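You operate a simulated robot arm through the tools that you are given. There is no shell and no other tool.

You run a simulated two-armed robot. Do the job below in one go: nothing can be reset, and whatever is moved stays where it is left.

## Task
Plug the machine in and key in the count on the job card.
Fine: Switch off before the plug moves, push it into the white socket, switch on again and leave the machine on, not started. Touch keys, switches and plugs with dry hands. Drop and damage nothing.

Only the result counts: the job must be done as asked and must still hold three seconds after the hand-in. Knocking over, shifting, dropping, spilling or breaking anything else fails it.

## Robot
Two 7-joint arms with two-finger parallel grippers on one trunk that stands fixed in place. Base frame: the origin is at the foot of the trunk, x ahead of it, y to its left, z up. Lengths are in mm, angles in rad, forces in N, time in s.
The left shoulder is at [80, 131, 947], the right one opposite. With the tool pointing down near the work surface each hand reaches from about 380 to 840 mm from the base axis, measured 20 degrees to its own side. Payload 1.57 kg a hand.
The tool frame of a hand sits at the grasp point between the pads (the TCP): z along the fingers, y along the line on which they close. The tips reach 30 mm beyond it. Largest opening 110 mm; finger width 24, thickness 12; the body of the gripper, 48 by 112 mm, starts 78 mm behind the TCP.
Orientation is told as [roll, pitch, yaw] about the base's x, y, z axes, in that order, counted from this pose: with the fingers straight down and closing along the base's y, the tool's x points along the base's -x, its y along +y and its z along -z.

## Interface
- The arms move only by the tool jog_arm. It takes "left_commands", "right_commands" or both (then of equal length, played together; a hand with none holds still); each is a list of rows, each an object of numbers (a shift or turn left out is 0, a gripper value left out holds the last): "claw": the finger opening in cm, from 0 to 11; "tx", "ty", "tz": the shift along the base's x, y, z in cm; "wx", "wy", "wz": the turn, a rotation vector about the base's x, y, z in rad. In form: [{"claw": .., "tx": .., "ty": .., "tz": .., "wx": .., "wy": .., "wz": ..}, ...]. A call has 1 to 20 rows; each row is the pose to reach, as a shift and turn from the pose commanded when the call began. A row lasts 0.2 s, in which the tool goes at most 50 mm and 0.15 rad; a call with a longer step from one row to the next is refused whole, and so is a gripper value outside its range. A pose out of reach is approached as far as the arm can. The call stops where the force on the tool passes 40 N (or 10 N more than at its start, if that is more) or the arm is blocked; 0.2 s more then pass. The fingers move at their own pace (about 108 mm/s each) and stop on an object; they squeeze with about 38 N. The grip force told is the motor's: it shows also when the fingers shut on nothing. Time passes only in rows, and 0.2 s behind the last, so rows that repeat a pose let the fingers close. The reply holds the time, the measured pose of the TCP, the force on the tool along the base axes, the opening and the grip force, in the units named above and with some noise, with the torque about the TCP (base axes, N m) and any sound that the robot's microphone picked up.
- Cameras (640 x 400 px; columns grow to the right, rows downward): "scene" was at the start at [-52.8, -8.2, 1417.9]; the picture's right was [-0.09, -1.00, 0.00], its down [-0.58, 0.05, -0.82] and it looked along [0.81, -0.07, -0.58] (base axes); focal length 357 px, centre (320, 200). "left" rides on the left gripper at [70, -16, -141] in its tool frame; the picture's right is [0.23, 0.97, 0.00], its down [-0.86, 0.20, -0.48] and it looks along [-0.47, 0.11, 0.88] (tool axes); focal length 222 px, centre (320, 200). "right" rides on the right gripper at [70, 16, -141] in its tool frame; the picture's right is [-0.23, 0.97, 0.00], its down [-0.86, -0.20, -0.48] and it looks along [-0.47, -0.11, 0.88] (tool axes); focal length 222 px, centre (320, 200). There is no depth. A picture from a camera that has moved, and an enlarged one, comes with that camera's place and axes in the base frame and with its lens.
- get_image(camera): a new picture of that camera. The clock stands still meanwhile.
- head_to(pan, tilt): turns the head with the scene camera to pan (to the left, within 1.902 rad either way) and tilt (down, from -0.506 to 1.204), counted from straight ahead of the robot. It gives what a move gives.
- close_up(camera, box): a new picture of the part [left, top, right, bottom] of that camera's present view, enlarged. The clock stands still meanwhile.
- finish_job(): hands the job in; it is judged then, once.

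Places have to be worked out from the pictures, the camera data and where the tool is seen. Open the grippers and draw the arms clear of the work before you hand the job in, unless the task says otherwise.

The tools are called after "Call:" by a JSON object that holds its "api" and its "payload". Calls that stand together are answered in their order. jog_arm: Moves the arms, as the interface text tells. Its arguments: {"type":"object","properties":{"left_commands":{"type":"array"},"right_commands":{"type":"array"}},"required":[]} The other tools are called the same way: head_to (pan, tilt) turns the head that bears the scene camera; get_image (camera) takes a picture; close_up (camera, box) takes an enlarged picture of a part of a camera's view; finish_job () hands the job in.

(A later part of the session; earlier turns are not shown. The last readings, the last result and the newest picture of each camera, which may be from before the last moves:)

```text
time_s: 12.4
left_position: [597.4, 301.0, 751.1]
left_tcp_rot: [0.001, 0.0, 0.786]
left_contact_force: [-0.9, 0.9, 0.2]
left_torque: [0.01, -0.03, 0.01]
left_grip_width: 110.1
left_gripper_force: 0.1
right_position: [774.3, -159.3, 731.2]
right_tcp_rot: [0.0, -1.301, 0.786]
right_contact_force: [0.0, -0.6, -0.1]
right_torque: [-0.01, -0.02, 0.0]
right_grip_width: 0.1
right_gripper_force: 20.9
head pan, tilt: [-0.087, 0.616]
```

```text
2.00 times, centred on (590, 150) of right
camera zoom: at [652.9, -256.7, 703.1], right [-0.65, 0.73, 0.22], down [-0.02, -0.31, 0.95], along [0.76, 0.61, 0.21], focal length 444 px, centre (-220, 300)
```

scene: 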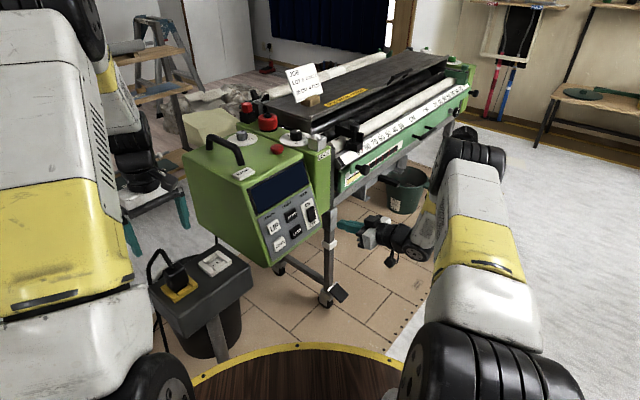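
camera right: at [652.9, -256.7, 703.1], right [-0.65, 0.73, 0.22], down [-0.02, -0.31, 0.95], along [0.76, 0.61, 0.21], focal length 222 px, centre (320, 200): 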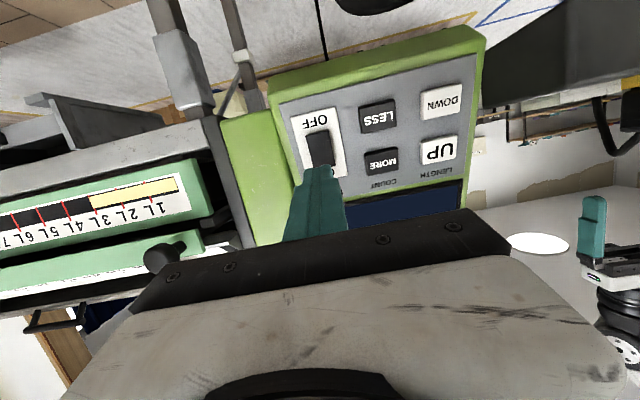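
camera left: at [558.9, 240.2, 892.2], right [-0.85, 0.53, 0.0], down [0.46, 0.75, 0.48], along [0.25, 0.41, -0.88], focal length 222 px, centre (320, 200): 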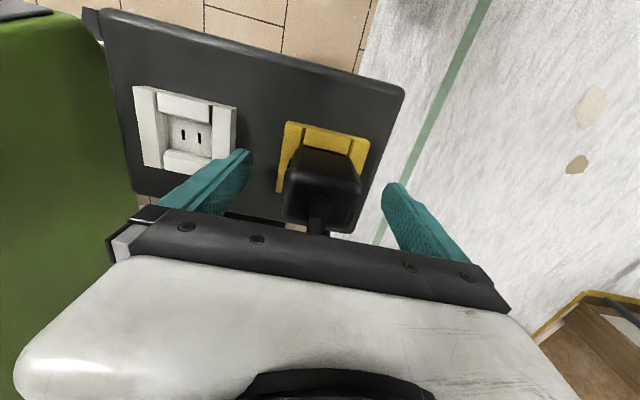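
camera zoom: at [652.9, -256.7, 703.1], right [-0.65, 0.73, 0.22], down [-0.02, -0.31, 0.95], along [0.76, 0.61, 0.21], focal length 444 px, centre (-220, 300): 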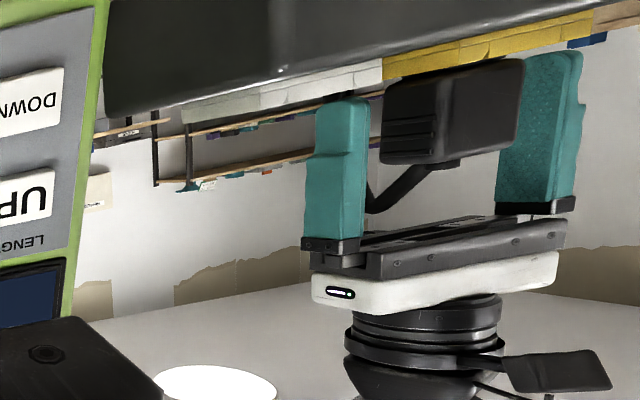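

The right camera's view, which is upside down, shows the fingers either side of the plug, the tips just above the frame and the cable free of the palm. I close the fingers on the plug.

Call:
{"api": "jog_arm", "payload": {"left_commands": [{"claw": 5.5}, {"claw": 5.0}, {"claw": 4}, {"claw": 3}, {"claw": 3}, {"claw": 3}]}}

Call:
{"api": "close_up", "payload": {"camera": "right", "box": [540, 50, 640, 250]}}

Call:
{"api": "get_image", "payload": {"camera": "left"}}

```text
time_s: 13.8
left_position: [596.9, 300.6, 750.9]
left_tcp_rot: [0.001, 0.001, 0.785]
left_contact_force: [1.0, -1.5, -0.6]
left_torque: [-0.03, -0.04, 0.01]
left_grip_width: 47.2
left_gripper_force: 38.3
right_position: [773.8, -159.0, 732.6]
right_tcp_rot: [0.0, -1.3, 0.784]
right_contact_force: [-0.2, 0.0, -0.2]
right_torque: [-0.03, -0.03, 0.0]
right_grip_width: 0.0
right_gripper_force: 21.7
head pan, tilt: [-0.087, 0.616]
```

```text
2.00 times, centred on (590, 150) of right
camera zoom: at [653.0, -256.7, 703.0], right [-0.65, 0.73, 0.22], down [-0.02, -0.31, 0.95], along [0.76, 0.61, 0.21], focal length 444 px, centre (-220, 300)
```

zoom: 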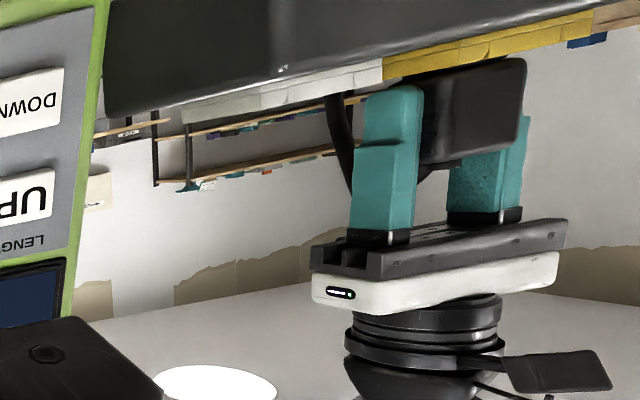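

```text
taken
camera left: at [558.8, 240.2, 892.3], right [-0.85, 0.53, 0.0], down [0.46, 0.75, 0.48], along [0.25, 0.41, -0.88], focal length 222 px, centre (320, 200)
```

left: 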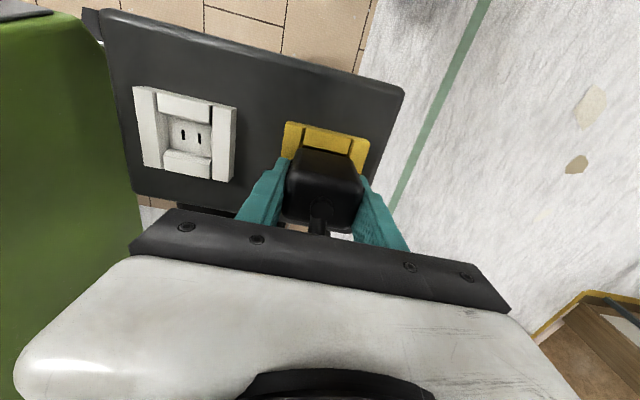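

The plug is held at 47 mm with 38 N and little side load. I pull it straight up slowly.

Call:
{"api": "jog_arm", "payload": {"left_commands": [{"tz": 0.3}, {"tz": 0.6}, {"tz": 1.0}, {"tz": 1.4}, {"tz": 2.0}, {"tz": 3.0}, {"tz": 4.0}, {"tz": 5.0}, {"tz": 5.0}]}}

Call:
{"api": "close_up", "payload": {"camera": "right", "box": [540, 50, 640, 250]}}

Call:
{"api": "get_image", "payload": {"camera": "left"}}

Call:
{"api": "close_up", "payload": {"camera": "scene", "box": [100, 200, 260, 310]}}

```text
time_s: 15.8
left_position: [596.8, 301.4, 801.5]
left_tcp_rot: [0.0, 0.0, 0.785]
left_contact_force: [0.1, 0.5, -0.7]
left_torque: [0.02, 0.03, 0.02]
left_grip_width: 47.0
left_gripper_force: 38.3
right_position: [773.8, -159.4, 732.8]
right_tcp_rot: [0.001, -1.3, 0.785]
right_contact_force: [-0.1, 0.9, 0.5]
right_torque: [0.03, 0.01, -0.02]
right_grip_width: 0.0
right_gripper_force: 21.5
head pan, tilt: [-0.087, 0.616]
```

```text
2.00 times, centred on (590, 150) of right
camera zoom: at [653.0, -256.7, 703.1], right [-0.65, 0.73, 0.22], down [-0.02, -0.31, 0.95], along [0.76, 0.61, 0.21], focal length 444 px, centre (-220, 300)
```

zoom: 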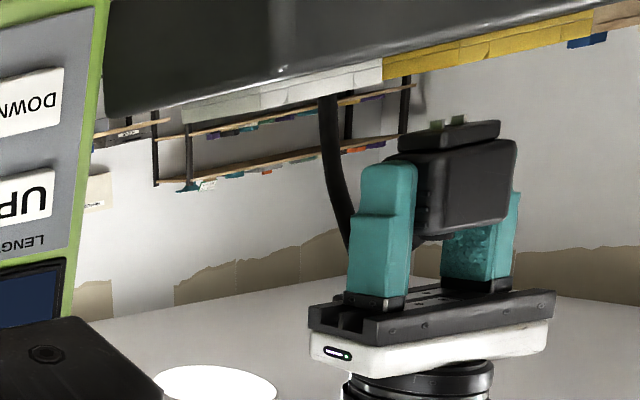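

```text
taken
camera left: at [558.7, 240.3, 942.2], right [-0.85, 0.53, 0.0], down [0.46, 0.75, 0.48], along [0.25, 0.41, -0.88], focal length 222 px, centre (320, 200)
```

left: 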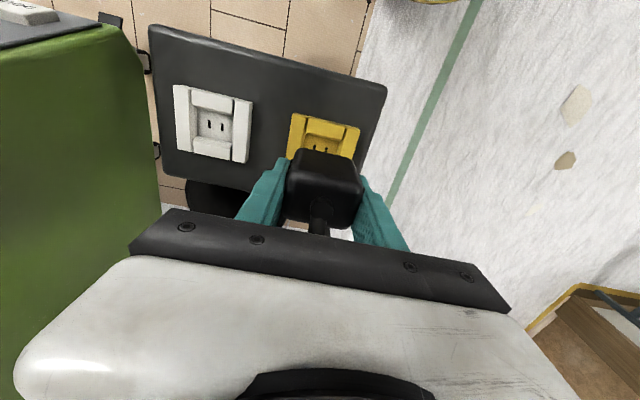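

```text
3.64 times, centred on (180, 255) of scene
camera zoom: at [-52.7, -8.2, 1417.9], right [-0.09, -1.0, 0.0], down [-0.58, 0.05, -0.82], along [0.81, -0.07, -0.58], focal length 1298 px, centre (829, 0)
```

zoom: 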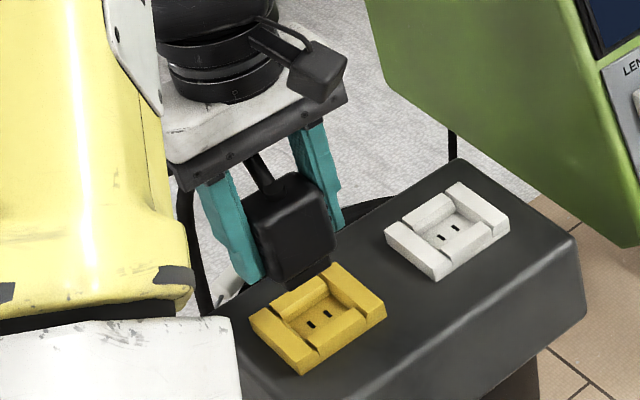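

The plug is out and both sockets show their slots. I take sharper views to measure the shift from yellow to white exactly.

Call:
{"api": "close_up", "payload": {"camera": "scene", "box": [165, 245, 245, 305]}}

Call:
{"api": "close_up", "payload": {"camera": "left", "box": [160, 70, 370, 180]}}

```text
6.67 times, centred on (205, 275) of scene
camera zoom: at [-52.7, -8.2, 1417.9], right [-0.09, -1.0, 0.0], down [-0.58, 0.05, -0.82], along [0.81, -0.07, -0.58], focal length 2380 px, centre (1087, -300)
```

zoom: 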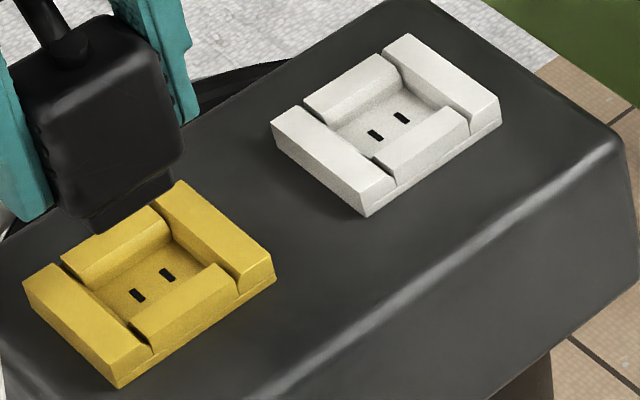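

```text
3.05 times, centred on (265, 125) of left
camera zoom: at [558.7, 240.3, 942.2], right [-0.85, 0.53, 0.0], down [0.46, 0.75, 0.48], along [0.25, 0.41, -0.88], focal length 677 px, centre (488, 429)
```

zoom: 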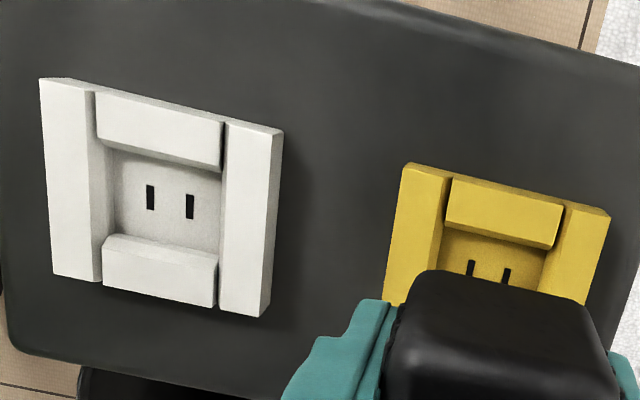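

The two slot pairs lie 110 mm apart at exactly 45°, so the shift is (+77.8,-77.8). I carry the plug across at this height and check the alignment.

Call:
{"api": "jog_arm", "payload": {"left_commands": [{"tx": 1.5, "ty": -1.5}, {"tx": 3.5, "ty": -3.5}, {"tx": 5.5, "ty": -5.5}, {"tx": 7, "ty": -7}, {"tx": 7.78, "ty": -7.78}, {"tx": 7.78, "ty": -7.78}, {"tx": 7.78, "ty": -7.78}]}}

Call:
{"api": "close_up", "payload": {"camera": "scene", "box": [165, 215, 265, 305]}}

Call:
{"api": "get_image", "payload": {"camera": "left"}}

Call:
{"api": "get_image", "payload": {"camera": "right"}}

```text
time_s: 17.4
left_position: [673.8, 222.7, 800.7]
left_tcp_rot: [0.0, 0.002, 0.785]
left_contact_force: [-0.8, 0.0, -0.8]
left_torque: [0.0, 0.0, 0.01]
left_grip_width: 47.2
left_gripper_force: 38.1
right_position: [773.9, -158.2, 731.8]
right_tcp_rot: [0.0, -1.301, 0.784]
right_contact_force: [0.4, 0.0, 0.7]
right_torque: [-0.01, -0.01, 0.01]
right_grip_width: 0.1
right_gripper_force: 21.5
head pan, tilt: [-0.087, 0.616]
```

```text
4.44 times, centred on (215, 260) of scene
camera zoom: at [-52.7, -8.3, 1417.9], right [-0.09, -1.0, 0.0], down [-0.58, 0.05, -0.82], along [0.81, -0.07, -0.58], focal length 1587 px, centre (787, -67)
```

zoom: 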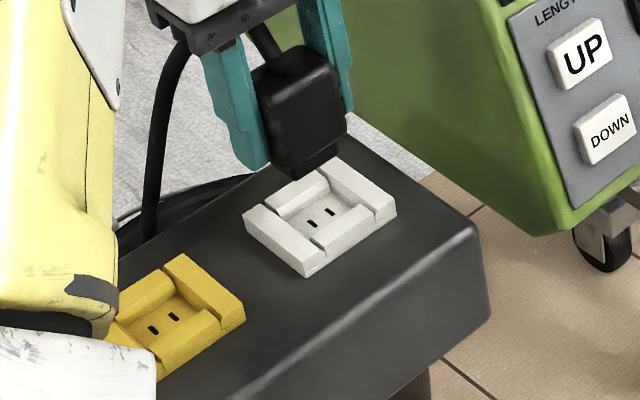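

```text
taken
camera left: at [636.8, 162.5, 942.0], right [-0.85, 0.53, 0.0], down [0.46, 0.75, 0.48], along [0.25, 0.41, -0.88], focal length 222 px, centre (320, 200)
```

left: 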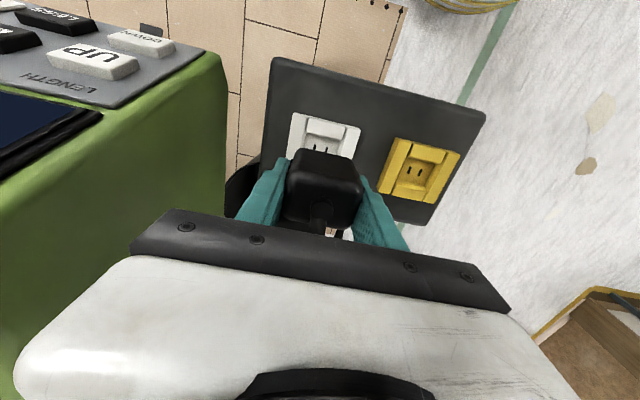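

```text
taken
camera right: at [652.9, -256.7, 703.1], right [-0.65, 0.73, 0.22], down [-0.02, -0.31, 0.95], along [0.76, 0.61, 0.21], focal length 222 px, centre (320, 200)
```

right: 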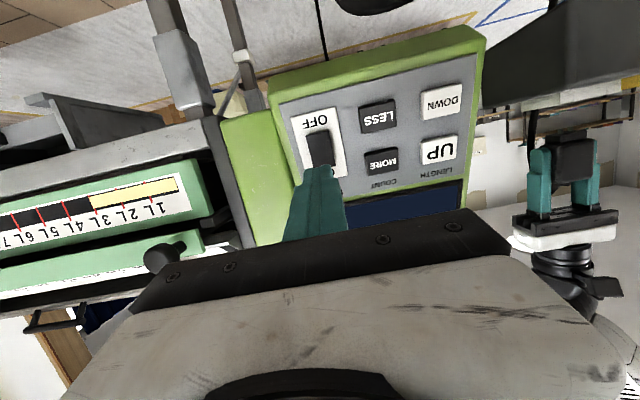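

I compare the white slots with where the yellow slots appeared in this same wrist view, which was about (314,147) and (326,149.5).

Call:
{"api": "close_up", "payload": {"camera": "left", "box": [280, 100, 380, 170]}}

Call:
{"api": "close_up", "payload": {"camera": "right", "box": [500, 60, 640, 200]}}

```text
5.71 times, centred on (330, 135) of left
camera zoom: at [636.8, 162.5, 942.0], right [-0.85, 0.53, 0.0], down [0.46, 0.75, 0.48], along [0.25, 0.41, -0.88], focal length 1269 px, centre (263, 571)
```

zoom: 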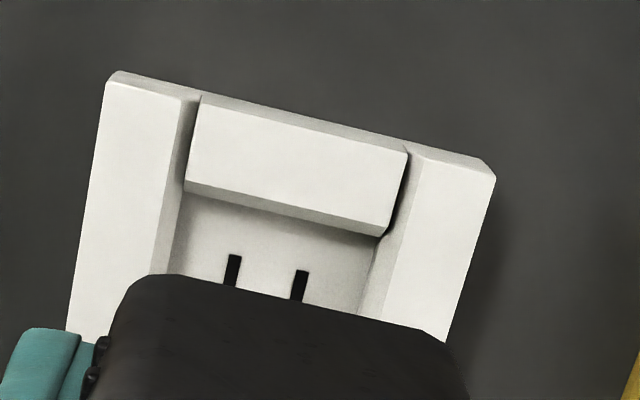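

```text
2.86 times, centred on (570, 130) of right
camera zoom: at [652.9, -256.7, 703.1], right [-0.65, 0.73, 0.22], down [-0.02, -0.31, 0.95], along [0.76, 0.61, 0.21], focal length 635 px, centre (-394, 400)
```

zoom: 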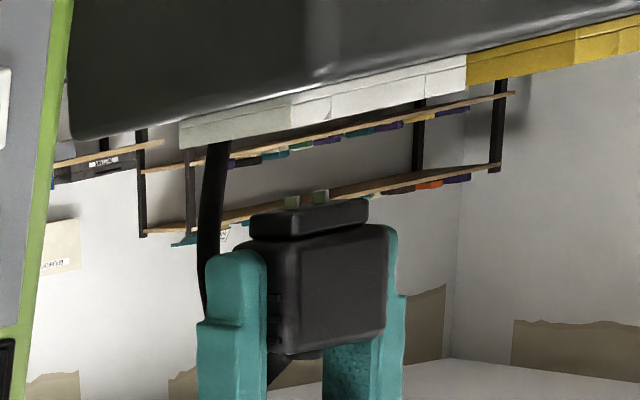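

The white slots match within about half a millimetre. I trim 0.3 mm and lower the plug to just above engagement.

Call:
{"api": "jog_arm", "payload": {"left_commands": [{"tx": -0.03, "ty": 0.03, "tz": -0.8}, {"tx": -0.03, "ty": 0.03, "tz": -1.6}, {"tx": -0.03, "ty": 0.03, "tz": -2.2}, {"tx": -0.03, "ty": 0.03, "tz": -2.6}, {"tx": -0.03, "ty": 0.03, "tz": -2.6}]}}

Call:
{"api": "close_up", "payload": {"camera": "scene", "box": [190, 225, 250, 285]}}

Call:
{"api": "close_up", "payload": {"camera": "left", "box": [270, 90, 380, 180]}}

Call:
{"api": "close_up", "payload": {"camera": "right", "box": [500, 60, 640, 200]}}

```text
time_s: 18.6
left_position: [675.3, 221.8, 775.5]
left_tcp_rot: [0.0, 0.001, 0.786]
left_contact_force: [0.2, 0.2, 0.2]
left_torque: [-0.02, -0.01, -0.03]
left_grip_width: 47.2
left_gripper_force: 38.4
right_position: [774.9, -158.8, 732.0]
right_tcp_rot: [0.002, -1.3, 0.784]
right_contact_force: [-0.4, -0.4, 0.5]
right_torque: [-0.01, 0.02, 0.0]
right_grip_width: 0.2
right_gripper_force: 20.9
head pan, tilt: [-0.087, 0.616]
```

```text
6.67 times, centred on (220, 255) of scene
camera zoom: at [-52.7, -8.3, 1417.9], right [-0.09, -1.0, 0.0], down [-0.58, 0.05, -0.82], along [0.81, -0.07, -0.58], focal length 2380 px, centre (987, -167)
```

zoom: 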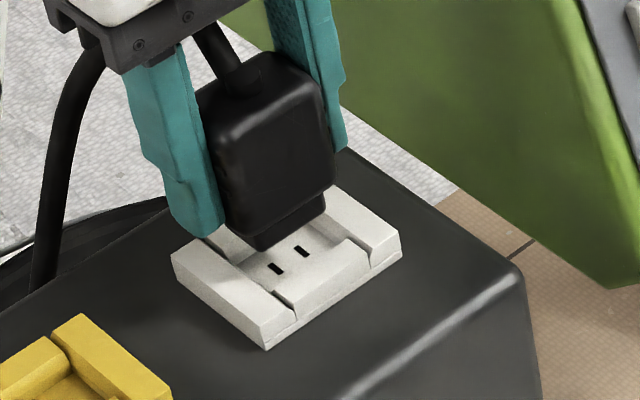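

```text
4.44 times, centred on (325, 135) of left
camera zoom: at [636.5, 162.6, 916.2], right [-0.85, 0.53, 0.0], down [0.46, 0.75, 0.48], along [0.25, 0.41, -0.88], focal length 987 px, centre (298, 489)
```

zoom: 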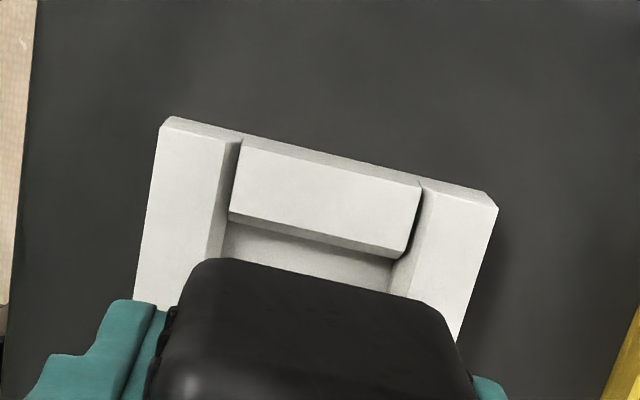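

```text
2.86 times, centred on (570, 130) of right
camera zoom: at [653.0, -256.7, 703.1], right [-0.65, 0.73, 0.22], down [-0.02, -0.31, 0.95], along [0.76, 0.61, 0.21], focal length 635 px, centre (-394, 400)
```

zoom: 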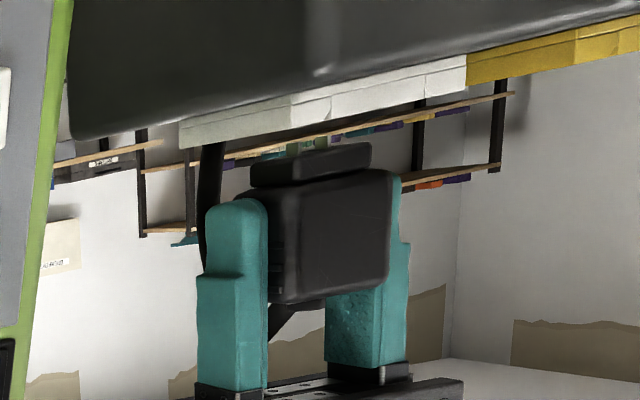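

The pins are above the slots and the plug looks square. I lower it in small steps to the seated height of 751.

Call:
{"api": "jog_arm", "payload": {"left_commands": [{"tz": -0.4}, {"tz": -0.8}, {"tz": -1.1}, {"tz": -1.4}, {"tz": -1.6}, {"tz": -1.8}, {"tz": -2.0}, {"tz": -2.2}, {"tz": -2.35}, {"tz": -2.5}, {"tz": -2.5}]}}

Call:
{"api": "close_up", "payload": {"camera": "scene", "box": [190, 225, 250, 285]}}

Call:
{"api": "close_up", "payload": {"camera": "right", "box": [500, 60, 640, 200]}}

Call:
{"api": "get_image", "payload": {"camera": "left"}}

```text
time_s: 21.0
left_position: [674.3, 224.0, 750.8]
left_tcp_rot: [-0.001, -0.002, 0.785]
left_contact_force: [-1.6, 0.2, 19.1]
left_torque: [-0.08, 0.27, 0.02]
left_grip_width: 47.4
left_gripper_force: 37.8
right_position: [773.8, -159.8, 732.6]
right_tcp_rot: [0.0, -1.301, 0.788]
right_contact_force: [0.0, 0.3, -0.7]
right_torque: [-0.03, 0.01, 0.03]
right_grip_width: 0.3
right_gripper_force: 21.5
head pan, tilt: [-0.087, 0.616]
```

```text
6.67 times, centred on (220, 255) of scene
camera zoom: at [-53.4, -8.5, 1417.8], right [-0.09, -1.0, 0.0], down [-0.58, 0.05, -0.82], along [0.81, -0.07, -0.58], focal length 2380 px, centre (987, -167)
```

zoom: 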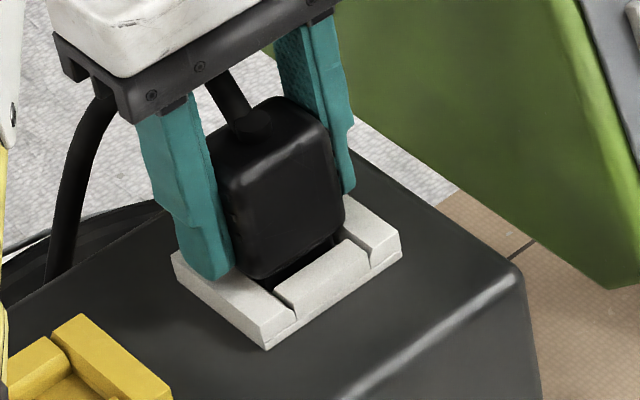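

```text
2.86 times, centred on (570, 130) of right
camera zoom: at [652.6, -256.8, 703.4], right [-0.65, 0.73, 0.22], down [-0.02, -0.31, 0.95], along [0.76, 0.61, 0.21], focal length 635 px, centre (-394, 400)
```

zoom: 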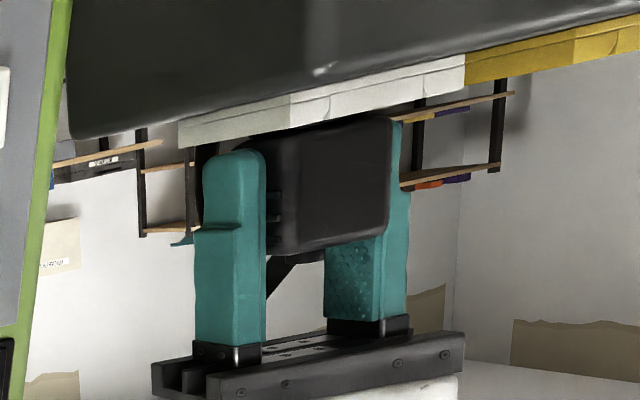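

```text
taken
camera left: at [636.5, 162.9, 892.1], right [-0.85, 0.53, 0.0], down [0.46, 0.75, 0.48], along [0.25, 0.41, -0.88], focal length 222 px, centre (320, 200)
```

left: 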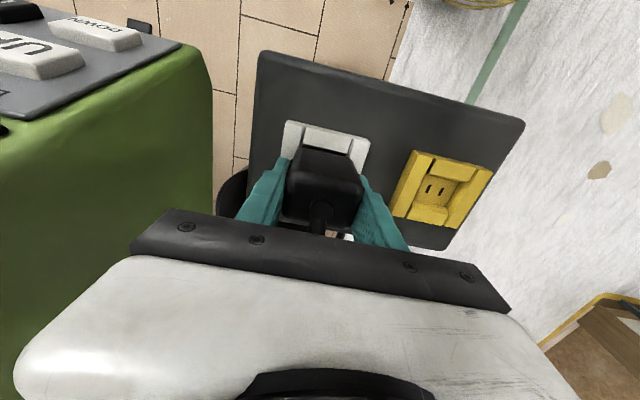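

The hand is back at its grasp height, and the frame and plug look just as they did in the yellow socket, with 19 N of seating force. I press 2 mm more to be sure it is home.

Call:
{"api": "jog_arm", "payload": {"left_commands": [{"tz": -0.1}, {"tz": -0.2}, {"tz": -0.2}]}}

Call:
{"api": "close_up", "payload": {"camera": "left", "box": [270, 100, 380, 240]}}

```text
time_s: 21.8
left_position: [675.9, 223.8, 748.4]
left_tcp_rot: [-0.002, -0.004, 0.787]
left_contact_force: [1.1, -0.2, 35.9]
left_torque: [0.0, 0.1, -0.01]
left_grip_width: 47.7
left_gripper_force: 38.2
right_position: [773.9, -159.0, 733.1]
right_tcp_rot: [-0.002, -1.3, 0.787]
right_contact_force: [0.4, -0.4, 0.4]
right_torque: [-0.05, -0.03, -0.01]
right_grip_width: 0.1
right_gripper_force: 21.5
head pan, tilt: [-0.087, 0.616]
```

```text
2.86 times, centred on (325, 170) of left
camera zoom: at [636.5, 163.1, 890.5], right [-0.85, 0.53, 0.0], down [0.46, 0.75, 0.48], along [0.26, 0.41, -0.88], focal length 635 px, centre (306, 286)
```

zoom: 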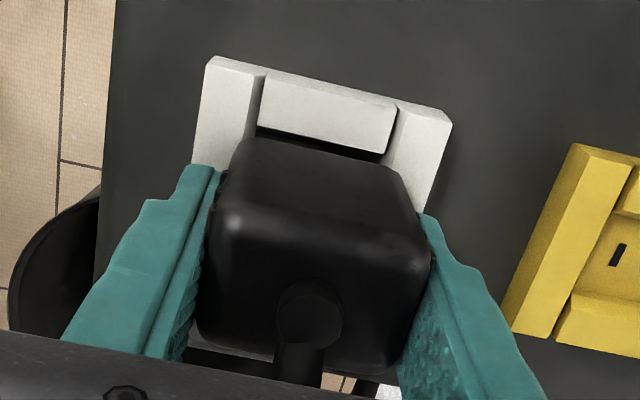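

Force rose to 36 N with hardly any travel, so the plug is home. I open the fingers partway, let it settle, then rise straight up.

Call:
{"api": "jog_arm", "payload": {"left_commands": [{"claw": 6}, {"claw": 8}, {"claw": 8}, {"claw": 8, "tz": 1.5}, {"claw": 8, "tz": 4}, {"claw": 8, "tz": 7}, {"claw": 8, "tz": 10}, {"claw": 8, "tz": 13}, {"claw": 8, "tz": 13}]}}

Call:
{"api": "get_image", "payload": {"camera": "left"}}

Call:
{"api": "close_up", "payload": {"camera": "scene", "box": [165, 215, 265, 305]}}

Call:
{"api": "close_up", "payload": {"camera": "right", "box": [500, 60, 640, 200]}}

```text
time_s: 23.8
left_position: [672.8, 223.6, 877.9]
left_tcp_rot: [-0.002, 0.002, 0.786]
left_contact_force: [0.4, 0.1, 0.3]
left_torque: [-0.02, 0.02, -0.01]
left_grip_width: 80.1
left_gripper_force: 0.1
right_position: [774.6, -159.3, 730.7]
right_tcp_rot: [0.001, -1.3, 0.786]
right_contact_force: [0.3, 0.3, 0.4]
right_torque: [-0.03, -0.04, 0.05]
right_grip_width: 0.1
right_gripper_force: 21.3
head pan, tilt: [-0.087, 0.616]
```

```text
taken
camera left: at [635.3, 162.6, 1018.8], right [-0.85, 0.53, 0.0], down [0.46, 0.75, 0.48], along [0.25, 0.41, -0.88], focal length 222 px, centre (320, 200)
```

left: 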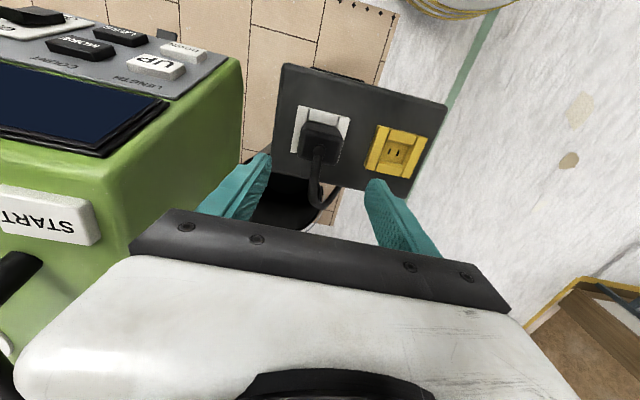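

```text
4.44 times, centred on (215, 260) of scene
camera zoom: at [-52.7, -8.3, 1417.9], right [-0.09, -1.0, 0.0], down [-0.58, 0.05, -0.82], along [0.81, -0.07, -0.58], focal length 1587 px, centre (787, -67)
```

zoom: 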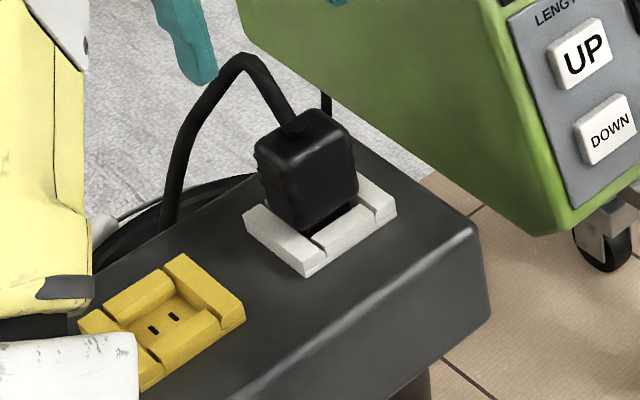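

```text
2.86 times, centred on (570, 130) of right
camera zoom: at [653.0, -256.7, 703.1], right [-0.65, 0.73, 0.22], down [-0.02, -0.31, 0.95], along [0.76, 0.61, 0.21], focal length 635 px, centre (-394, 400)
```

zoom: 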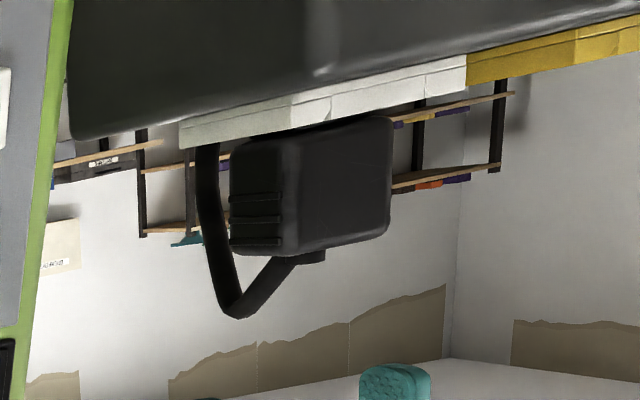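

The plug sits in the white socket just as it sat in the yellow one. I take the left hand back up and away, and bring the right fingertip in front of the rocker's ON end.

Call:
{"api": "jog_arm", "payload": {"left_commands": [{"tz": 2, "tx": -1}, {"tz": 4, "tx": -3, "wz": -0.1}, {"tz": 6, "tx": -6, "ty": 1, "wz": -0.2}, {"tz": 8, "tx": -9, "ty": 2, "wz": -0.32}, {"tz": 9, "tx": -12, "ty": 3, "wz": -0.45}, {"tz": 9, "tx": -15, "ty": 3.5, "wz": -0.58}, {"tz": 9, "tx": -17, "ty": 4, "wz": -0.7}, {"tz": 9, "tx": -18, "ty": 4, "wz": -0.785}], "right_commands": [{"tx": 0.3, "ty": 0.3, "tz": 1.3}, {"tx": 0.51, "ty": 0.51, "tz": 2.6}, {"tx": 1.5, "ty": 1.5, "tz": 2.2}, {"tx": 2.5, "ty": 2.5, "tz": 1.8}, {"tx": 3.5, "ty": 3.5, "tz": 1.4}, {"tx": 4.5, "ty": 4.5, "tz": 1.05}, {"tx": 4.5, "ty": 4.5, "tz": 1.05}, {"tx": 4.5, "ty": 4.5, "tz": 1.05}]}}

Call:
{"api": "get_image", "payload": {"camera": "scene"}}

Call:
{"api": "close_up", "payload": {"camera": "scene", "box": [240, 160, 350, 260]}}

Call:
{"api": "close_up", "payload": {"camera": "right", "box": [250, 100, 390, 220]}}

```text
time_s: 25.6
left_position: [493.6, 263.5, 968.3]
left_tcp_rot: [0.0, -0.001, -0.001]
left_contact_force: [-0.2, -0.5, 0.5]
left_torque: [-0.03, -0.01, -0.02]
left_grip_width: 79.9
left_gripper_force: 0.0
right_position: [818.1, -114.0, 742.4]
right_tcp_rot: [0.0, -1.3, 0.784]
right_contact_force: [0.3, -0.7, -0.3]
right_torque: [0.03, -0.02, -0.01]
right_grip_width: 0.1
right_gripper_force: 21.4
head pan, tilt: [-0.087, 0.616]
```

```text
taken
```

scene: 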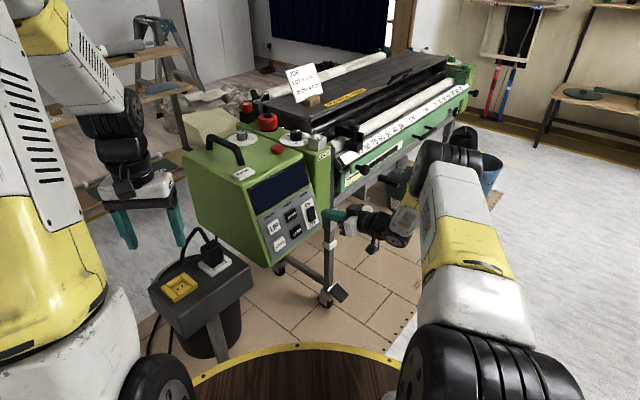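

```text
4.00 times, centred on (295, 210) of scene
camera zoom: at [-52.7, -8.3, 1417.9], right [-0.09, -1.0, 0.0], down [-0.58, 0.05, -0.82], along [0.81, -0.07, -0.58], focal length 1428 px, centre (420, 160)
```

zoom: 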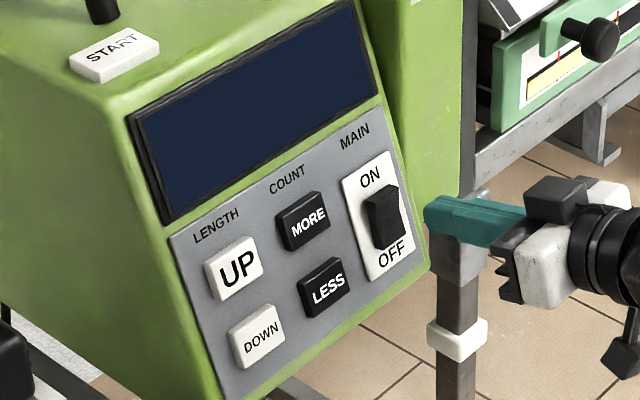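

```text
3.33 times, centred on (320, 160) of right
camera zoom: at [697.5, -211.9, 713.3], right [-0.65, 0.73, 0.22], down [-0.02, -0.31, 0.95], along [0.76, 0.61, 0.21], focal length 740 px, centre (320, 333)
```

zoom: 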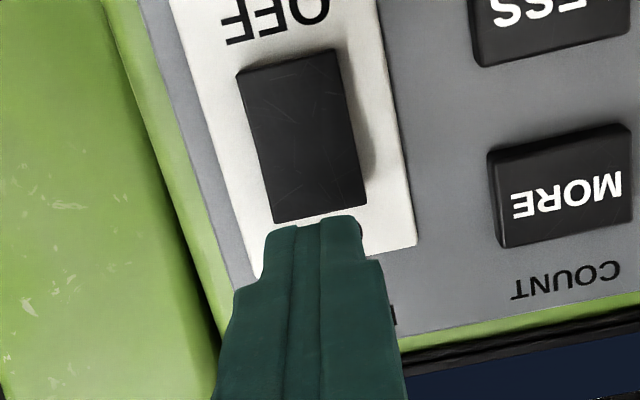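

At this height the tip would land on the very end edge of the rocker's ON side, so I lower it 7 mm and approach to about 12 mm off.

Call:
{"api": "jog_arm", "payload": {"right_commands": [{"tx": -0.1, "ty": -0.1, "tz": -0.7}, {"tx": 0.7, "ty": 0.7, "tz": -1.0}, {"tx": 1.3, "ty": 1.3, "tz": -1.25}, {"tx": 1.6, "ty": 1.6, "tz": -1.37}, {"tx": 1.6, "ty": 1.6, "tz": -1.37}]}}

Call:
{"api": "close_up", "payload": {"camera": "scene", "box": [285, 185, 355, 255]}}

Call:
{"api": "close_up", "payload": {"camera": "right", "box": [250, 100, 390, 220]}}

```text
time_s: 26.8
left_position: [492.5, 263.2, 968.0]
left_tcp_rot: [0.0, 0.001, 0.001]
left_contact_force: [-0.2, -0.2, 0.4]
left_torque: [-0.01, 0.01, 0.01]
left_grip_width: 79.8
left_gripper_force: 0.0
right_position: [832.9, -97.9, 728.4]
right_tcp_rot: [0.002, -1.301, 0.787]
right_contact_force: [0.4, -0.2, 0.3]
right_torque: [0.0, 0.01, 0.03]
right_grip_width: 0.0
right_gripper_force: 21.1
head pan, tilt: [-0.087, 0.616]
```

```text
5.71 times, centred on (320, 220) of scene
camera zoom: at [-52.8, -8.2, 1417.9], right [-0.09, -1.0, 0.0], down [-0.58, 0.05, -0.82], along [0.81, -0.07, -0.58], focal length 2040 px, centre (320, 86)
```

zoom: 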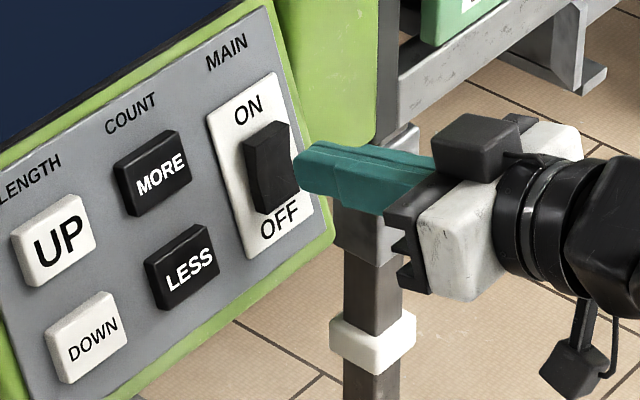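

```text
3.33 times, centred on (320, 160) of right
camera zoom: at [713.0, -195.8, 699.4], right [-0.65, 0.73, 0.22], down [-0.02, -0.31, 0.95], along [0.76, 0.61, 0.21], focal length 740 px, centre (320, 333)
```

zoom: 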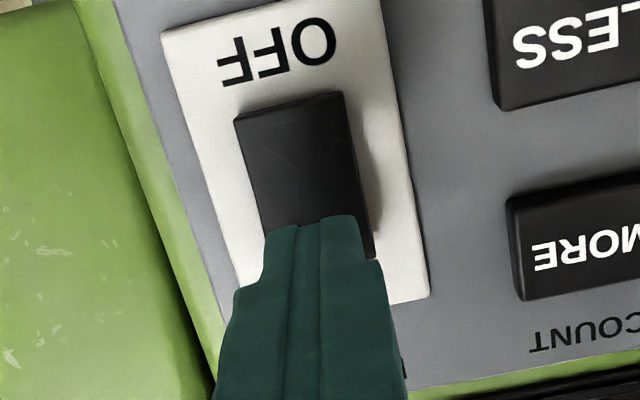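

The tip is over the rocker's upper half, about 20 mm short of full press. I push in slowly.

Call:
{"api": "jog_arm", "payload": {"right_commands": [{"tx": 0.4, "ty": 0.4, "tz": -0.16}, {"tx": 0.7, "ty": 0.7, "tz": -0.28}, {"tx": 0.85, "ty": 0.85, "tz": -0.34}, {"tx": 1.0, "ty": 1.0, "tz": -0.4}, {"tx": 1.15, "ty": 1.15, "tz": -0.46}, {"tx": 1.3, "ty": 1.3, "tz": -0.52}, {"tx": 1.45, "ty": 1.45, "tz": -0.58}, {"tx": 1.6, "ty": 1.6, "tz": -0.64}]}}

Call:
{"api": "close_up", "payload": {"camera": "scene", "box": [240, 160, 350, 260]}}

Call:
{"api": "close_up", "payload": {"camera": "right", "box": [250, 100, 390, 220]}}

```text
time_s: 28.6
left_position: [493.8, 261.9, 968.5]
left_tcp_rot: [0.001, 0.001, 0.0]
left_contact_force: [0.3, 0.0, 0.5]
left_torque: [-0.04, 0.02, 0.02]
left_grip_width: 79.9
left_gripper_force: 0.0
right_position: [850.6, -82.2, 722.1]
right_tcp_rot: [0.001, -1.3, 0.784]
right_contact_force: [-0.3, -0.7, 2.1]
right_torque: [0.05, -0.04, -0.02]
right_grip_width: 0.0
right_gripper_force: 21.2
head pan, tilt: [-0.087, 0.616]
```

```text
4.00 times, centred on (295, 210) of scene
camera zoom: at [-52.9, -8.3, 1417.9], right [-0.09, -1.0, 0.0], down [-0.58, 0.05, -0.82], along [0.81, -0.07, -0.58], focal length 1428 px, centre (420, 160)
```

zoom: 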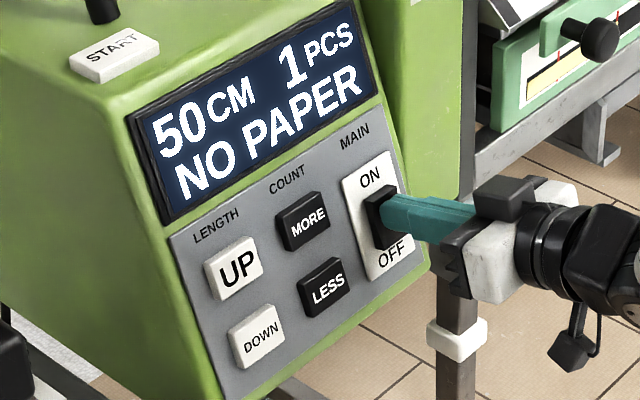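

```text
3.33 times, centred on (320, 160) of right
camera zoom: at [729.5, -179.5, 692.9], right [-0.65, 0.73, 0.22], down [-0.02, -0.31, 0.95], along [0.76, 0.61, 0.21], focal length 740 px, centre (320, 333)
```

zoom: 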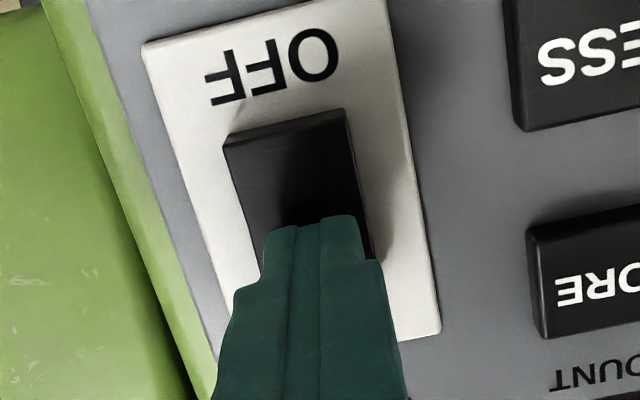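

The display is back with "50CM 1PCS NO PAPER", so the supply is good, and the white socket works. I back off and move the fingertip in front of MORE, about 40 mm off.

Call:
{"api": "jog_arm", "payload": {"right_commands": [{"tx": -1.4, "ty": -1.4, "tz": 0.5}, {"tx": -2.8, "ty": -2.8, "tz": 1.1}, {"tx": -4.0, "ty": -0.7, "tz": 1.9}, {"tx": -5.3, "ty": 1.6, "tz": 2.6}, {"tx": -6.6, "ty": 3.9, "tz": 3.4}, {"tx": -6.6, "ty": 3.9, "tz": 3.4}]}}

Call:
{"api": "close_up", "payload": {"camera": "scene", "box": [240, 160, 350, 260]}}

Call:
{"api": "close_up", "payload": {"camera": "right", "box": [230, 80, 410, 220]}}

```text
time_s: 30.0
left_position: [493.2, 262.8, 968.6]
left_tcp_rot: [0.001, -0.001, 0.0]
left_contact_force: [-0.4, 0.1, -0.2]
left_torque: [0.01, -0.01, -0.01]
left_grip_width: 80.0
left_gripper_force: 0.1
right_position: [784.6, -43.1, 757.0]
right_tcp_rot: [-0.002, -1.3, 0.784]
right_contact_force: [-0.4, 0.6, 0.6]
right_torque: [-0.01, -0.03, 0.01]
right_grip_width: 0.0
right_gripper_force: 21.0
head pan, tilt: [-0.087, 0.616]
```

```text
4.00 times, centred on (295, 210) of scene
camera zoom: at [-52.8, -8.3, 1417.9], right [-0.09, -1.0, 0.0], down [-0.58, 0.05, -0.82], along [0.81, -0.07, -0.58], focal length 1428 px, centre (420, 160)
```

zoom: 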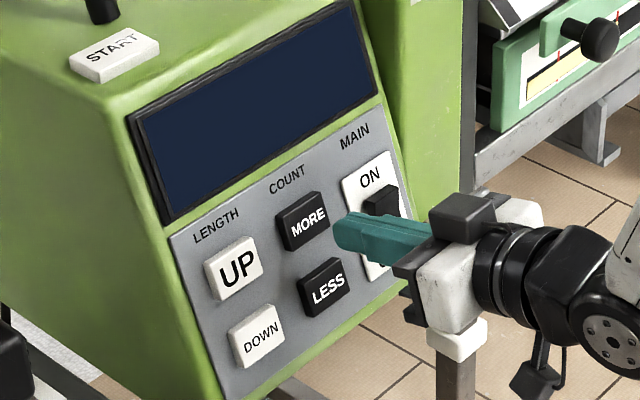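

```text
2.86 times, centred on (320, 150) of right
camera zoom: at [663.3, -140.5, 727.6], right [-0.65, 0.73, 0.22], down [-0.02, -0.31, 0.95], along [0.76, 0.61, 0.21], focal length 635 px, centre (320, 343)
```

zoom: 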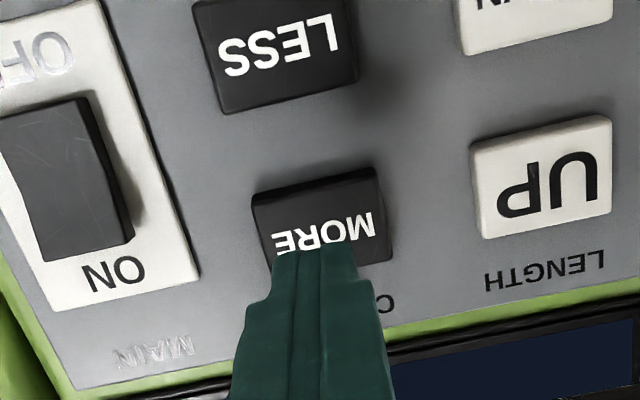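

The display has gone dark again and the rocker sprang back, because that press with only 2 N was not deep enough to latch. I go back to the rocker's ON end, a touch higher, and press further.

Call:
{"api": "jog_arm", "payload": {"right_commands": [{"tx": 1.3, "ty": -2.3, "tz": -0.8}, {"tx": 2.6, "ty": -4.6, "tz": -1.5}, {"tx": 3.8, "ty": -6.7, "tz": -2.1}, {"tx": 4.8, "ty": -5.7, "tz": -2.5}, {"tx": 5.8, "ty": -4.7, "tz": -2.9}, {"tx": 6.4, "ty": -4.1, "tz": -3.1}, {"tx": 6.64, "ty": -3.86, "tz": -3.2}, {"tx": 6.74, "ty": -3.76, "tz": -3.24}, {"tx": 6.84, "ty": -3.66, "tz": -3.28}, {"tx": 6.94, "ty": -3.56, "tz": -3.32}, {"tx": 7.04, "ty": -3.46, "tz": -3.36}]}}

Call:
{"api": "close_up", "payload": {"camera": "scene", "box": [240, 160, 350, 260]}}

Call:
{"api": "close_up", "payload": {"camera": "right", "box": [250, 100, 390, 220]}}

```text
time_s: 32.1
left_position: [492.6, 264.4, 968.0]
left_tcp_rot: [0.0, -0.003, 0.001]
left_contact_force: [0.1, 0.1, 1.4]
left_torque: [0.01, -0.02, 0.0]
left_grip_width: 79.8
left_gripper_force: 0.1
right_position: [851.8, -80.2, 724.7]
right_tcp_rot: [-0.001, -1.303, 0.784]
right_contact_force: [-25.8, -9.3, 15.4]
right_torque: [0.1, 0.16, 0.23]
right_grip_width: 0.0
right_gripper_force: 21.7
head pan, tilt: [-0.087, 0.616]
stopped in row 10 (right hand): the force on the tool passed its limit at 44 N (the readings are from after the stop); the commanded pose is now the measured one
```

```text
4.00 times, centred on (295, 210) of scene
camera zoom: at [-54.5, -8.5, 1417.8], right [-0.09, -1.0, 0.0], down [-0.57, 0.05, -0.82], along [0.81, -0.07, -0.58], focal length 1428 px, centre (420, 160)
```

zoom: 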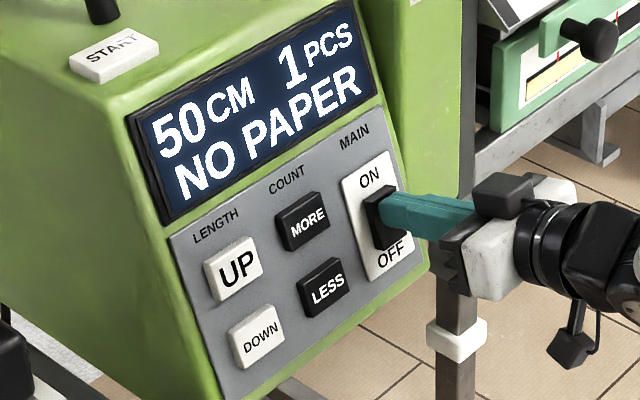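

```text
3.33 times, centred on (320, 160) of right
camera zoom: at [730.4, -179.3, 694.9], right [-0.65, 0.73, 0.22], down [-0.02, -0.31, 0.95], along [0.76, 0.61, 0.22], focal length 740 px, centre (320, 333)
```

zoom: 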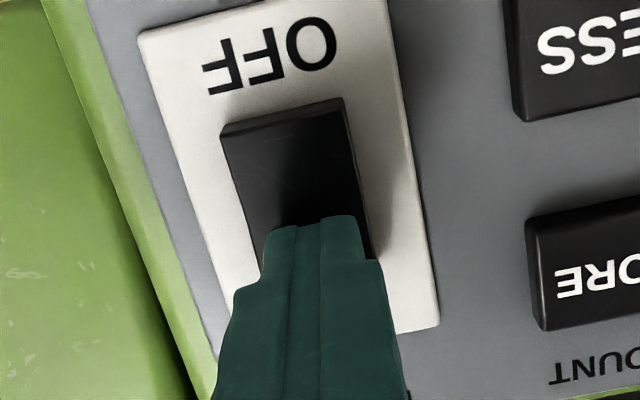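

44 N was reached, so the rocker should be fully over. I back off along the normal only and check that it stays on.

Call:
{"api": "jog_arm", "payload": {"right_commands": [{"tx": -0.3, "ty": -0.3, "tz": 0.12}, {"tx": -1.0, "ty": -1.0, "tz": 0.4}, {"tx": -2.4, "ty": -2.4, "tz": 0.95}, {"tx": -3.4, "ty": -3.4, "tz": 1.35}, {"tx": -3.4, "ty": -3.4, "tz": 1.35}]}}

Call:
{"api": "close_up", "payload": {"camera": "scene", "box": [240, 160, 350, 260]}}

Call:
{"api": "close_up", "payload": {"camera": "right", "box": [250, 100, 390, 220]}}

```text
time_s: 33.3
left_position: [493.1, 263.4, 967.7]
left_tcp_rot: [0.0, 0.001, 0.001]
left_contact_force: [-0.6, 0.3, 1.0]
left_torque: [0.0, -0.01, 0.0]
left_grip_width: 79.9
left_gripper_force: 0.1
right_position: [818.7, -113.3, 736.3]
right_tcp_rot: [0.001, -1.3, 0.786]
right_contact_force: [-0.9, 0.0, 0.0]
right_torque: [-0.04, 0.03, 0.0]
right_grip_width: 0.0
right_gripper_force: 21.1
head pan, tilt: [-0.087, 0.616]
```

```text
4.00 times, centred on (295, 210) of scene
camera zoom: at [-52.8, -8.2, 1417.9], right [-0.09, -1.0, 0.0], down [-0.58, 0.05, -0.82], along [0.81, -0.07, -0.58], focal length 1428 px, centre (420, 160)
```

zoom: 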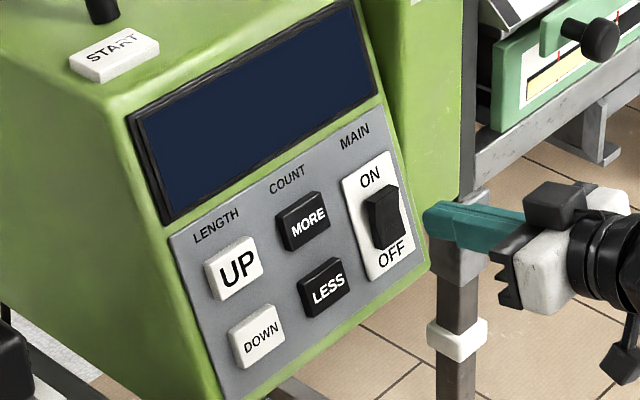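

```text
3.33 times, centred on (320, 160) of right
camera zoom: at [697.5, -211.5, 707.9], right [-0.65, 0.73, 0.22], down [-0.02, -0.31, 0.95], along [0.76, 0.61, 0.22], focal length 740 px, centre (320, 333)
```

zoom: 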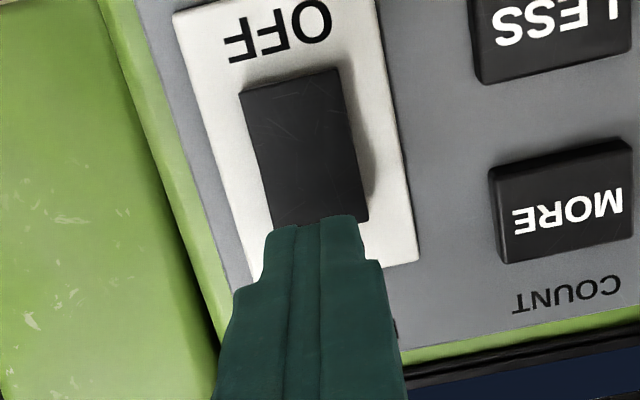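

It went off again on release. The flat tip covers too much of the rocker near its pivot, so it can't tip fully over. I raise the contact point to the very ON end and tilt the finger slightly downward so its upper edge leads, stopping short to check.

Call:
{"api": "jog_arm", "payload": {"right_commands": [{"tx": 0.13, "ty": 0.13, "tz": 0.6, "wx": -0.07, "wy": 0.07}, {"tx": 0.26, "ty": 0.26, "tz": 1.14, "wx": -0.141, "wy": 0.141}, {"tx": 1.26, "ty": 1.26, "tz": 0.8, "wx": -0.141, "wy": 0.141}, {"tx": 1.9, "ty": 1.9, "tz": 0.55, "wx": -0.141, "wy": 0.141}, {"tx": 1.9, "ty": 1.9, "tz": 0.55, "wx": -0.141, "wy": 0.141}]}}

Call:
{"api": "close_up", "payload": {"camera": "scene", "box": [285, 185, 355, 255]}}

Call:
{"api": "close_up", "payload": {"camera": "right", "box": [250, 100, 390, 220]}}

```text
time_s: 34.5
left_position: [493.4, 264.1, 968.6]
left_tcp_rot: [-0.001, 0.0, 0.0]
left_contact_force: [-0.3, 1.0, 0.5]
left_torque: [0.0, 0.05, 0.01]
left_grip_width: 80.1
left_gripper_force: 0.1
right_position: [837.8, -95.2, 742.0]
right_tcp_rot: [0.001, -1.101, 0.782]
right_contact_force: [0.0, -0.3, 0.5]
right_torque: [0.04, -0.01, 0.01]
right_grip_width: 0.0
right_gripper_force: 21.7
head pan, tilt: [-0.087, 0.616]
```

```text
5.71 times, centred on (320, 220) of scene
camera zoom: at [-52.8, -8.2, 1417.9], right [-0.09, -1.0, 0.0], down [-0.58, 0.05, -0.82], along [0.81, -0.07, -0.58], focal length 2040 px, centre (320, 86)
```

zoom: 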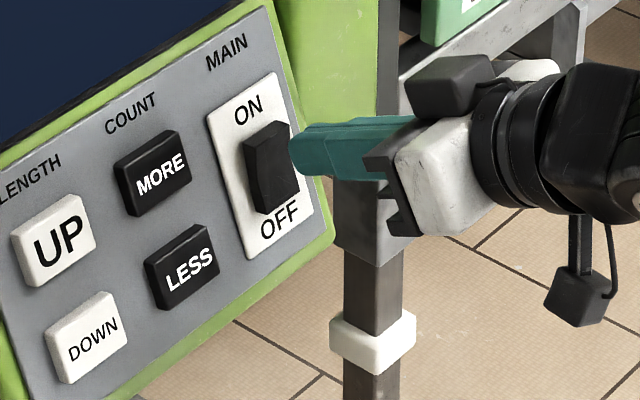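

```text
3.33 times, centred on (320, 160) of right
camera zoom: at [714.6, -194.8, 744.8], right [-0.62, 0.76, 0.2], down [0.11, -0.17, 0.98], along [0.78, 0.63, 0.02], focal length 740 px, centre (320, 333)
```

zoom: 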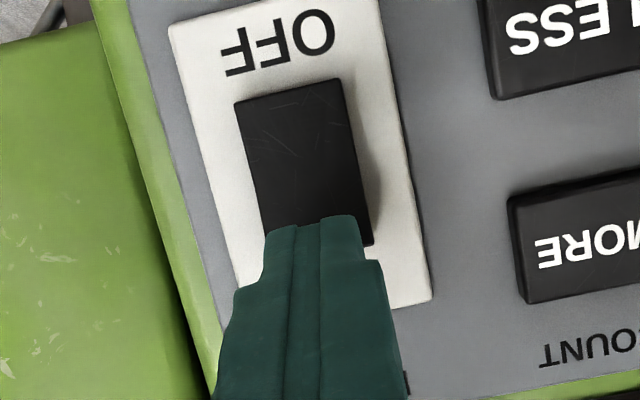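

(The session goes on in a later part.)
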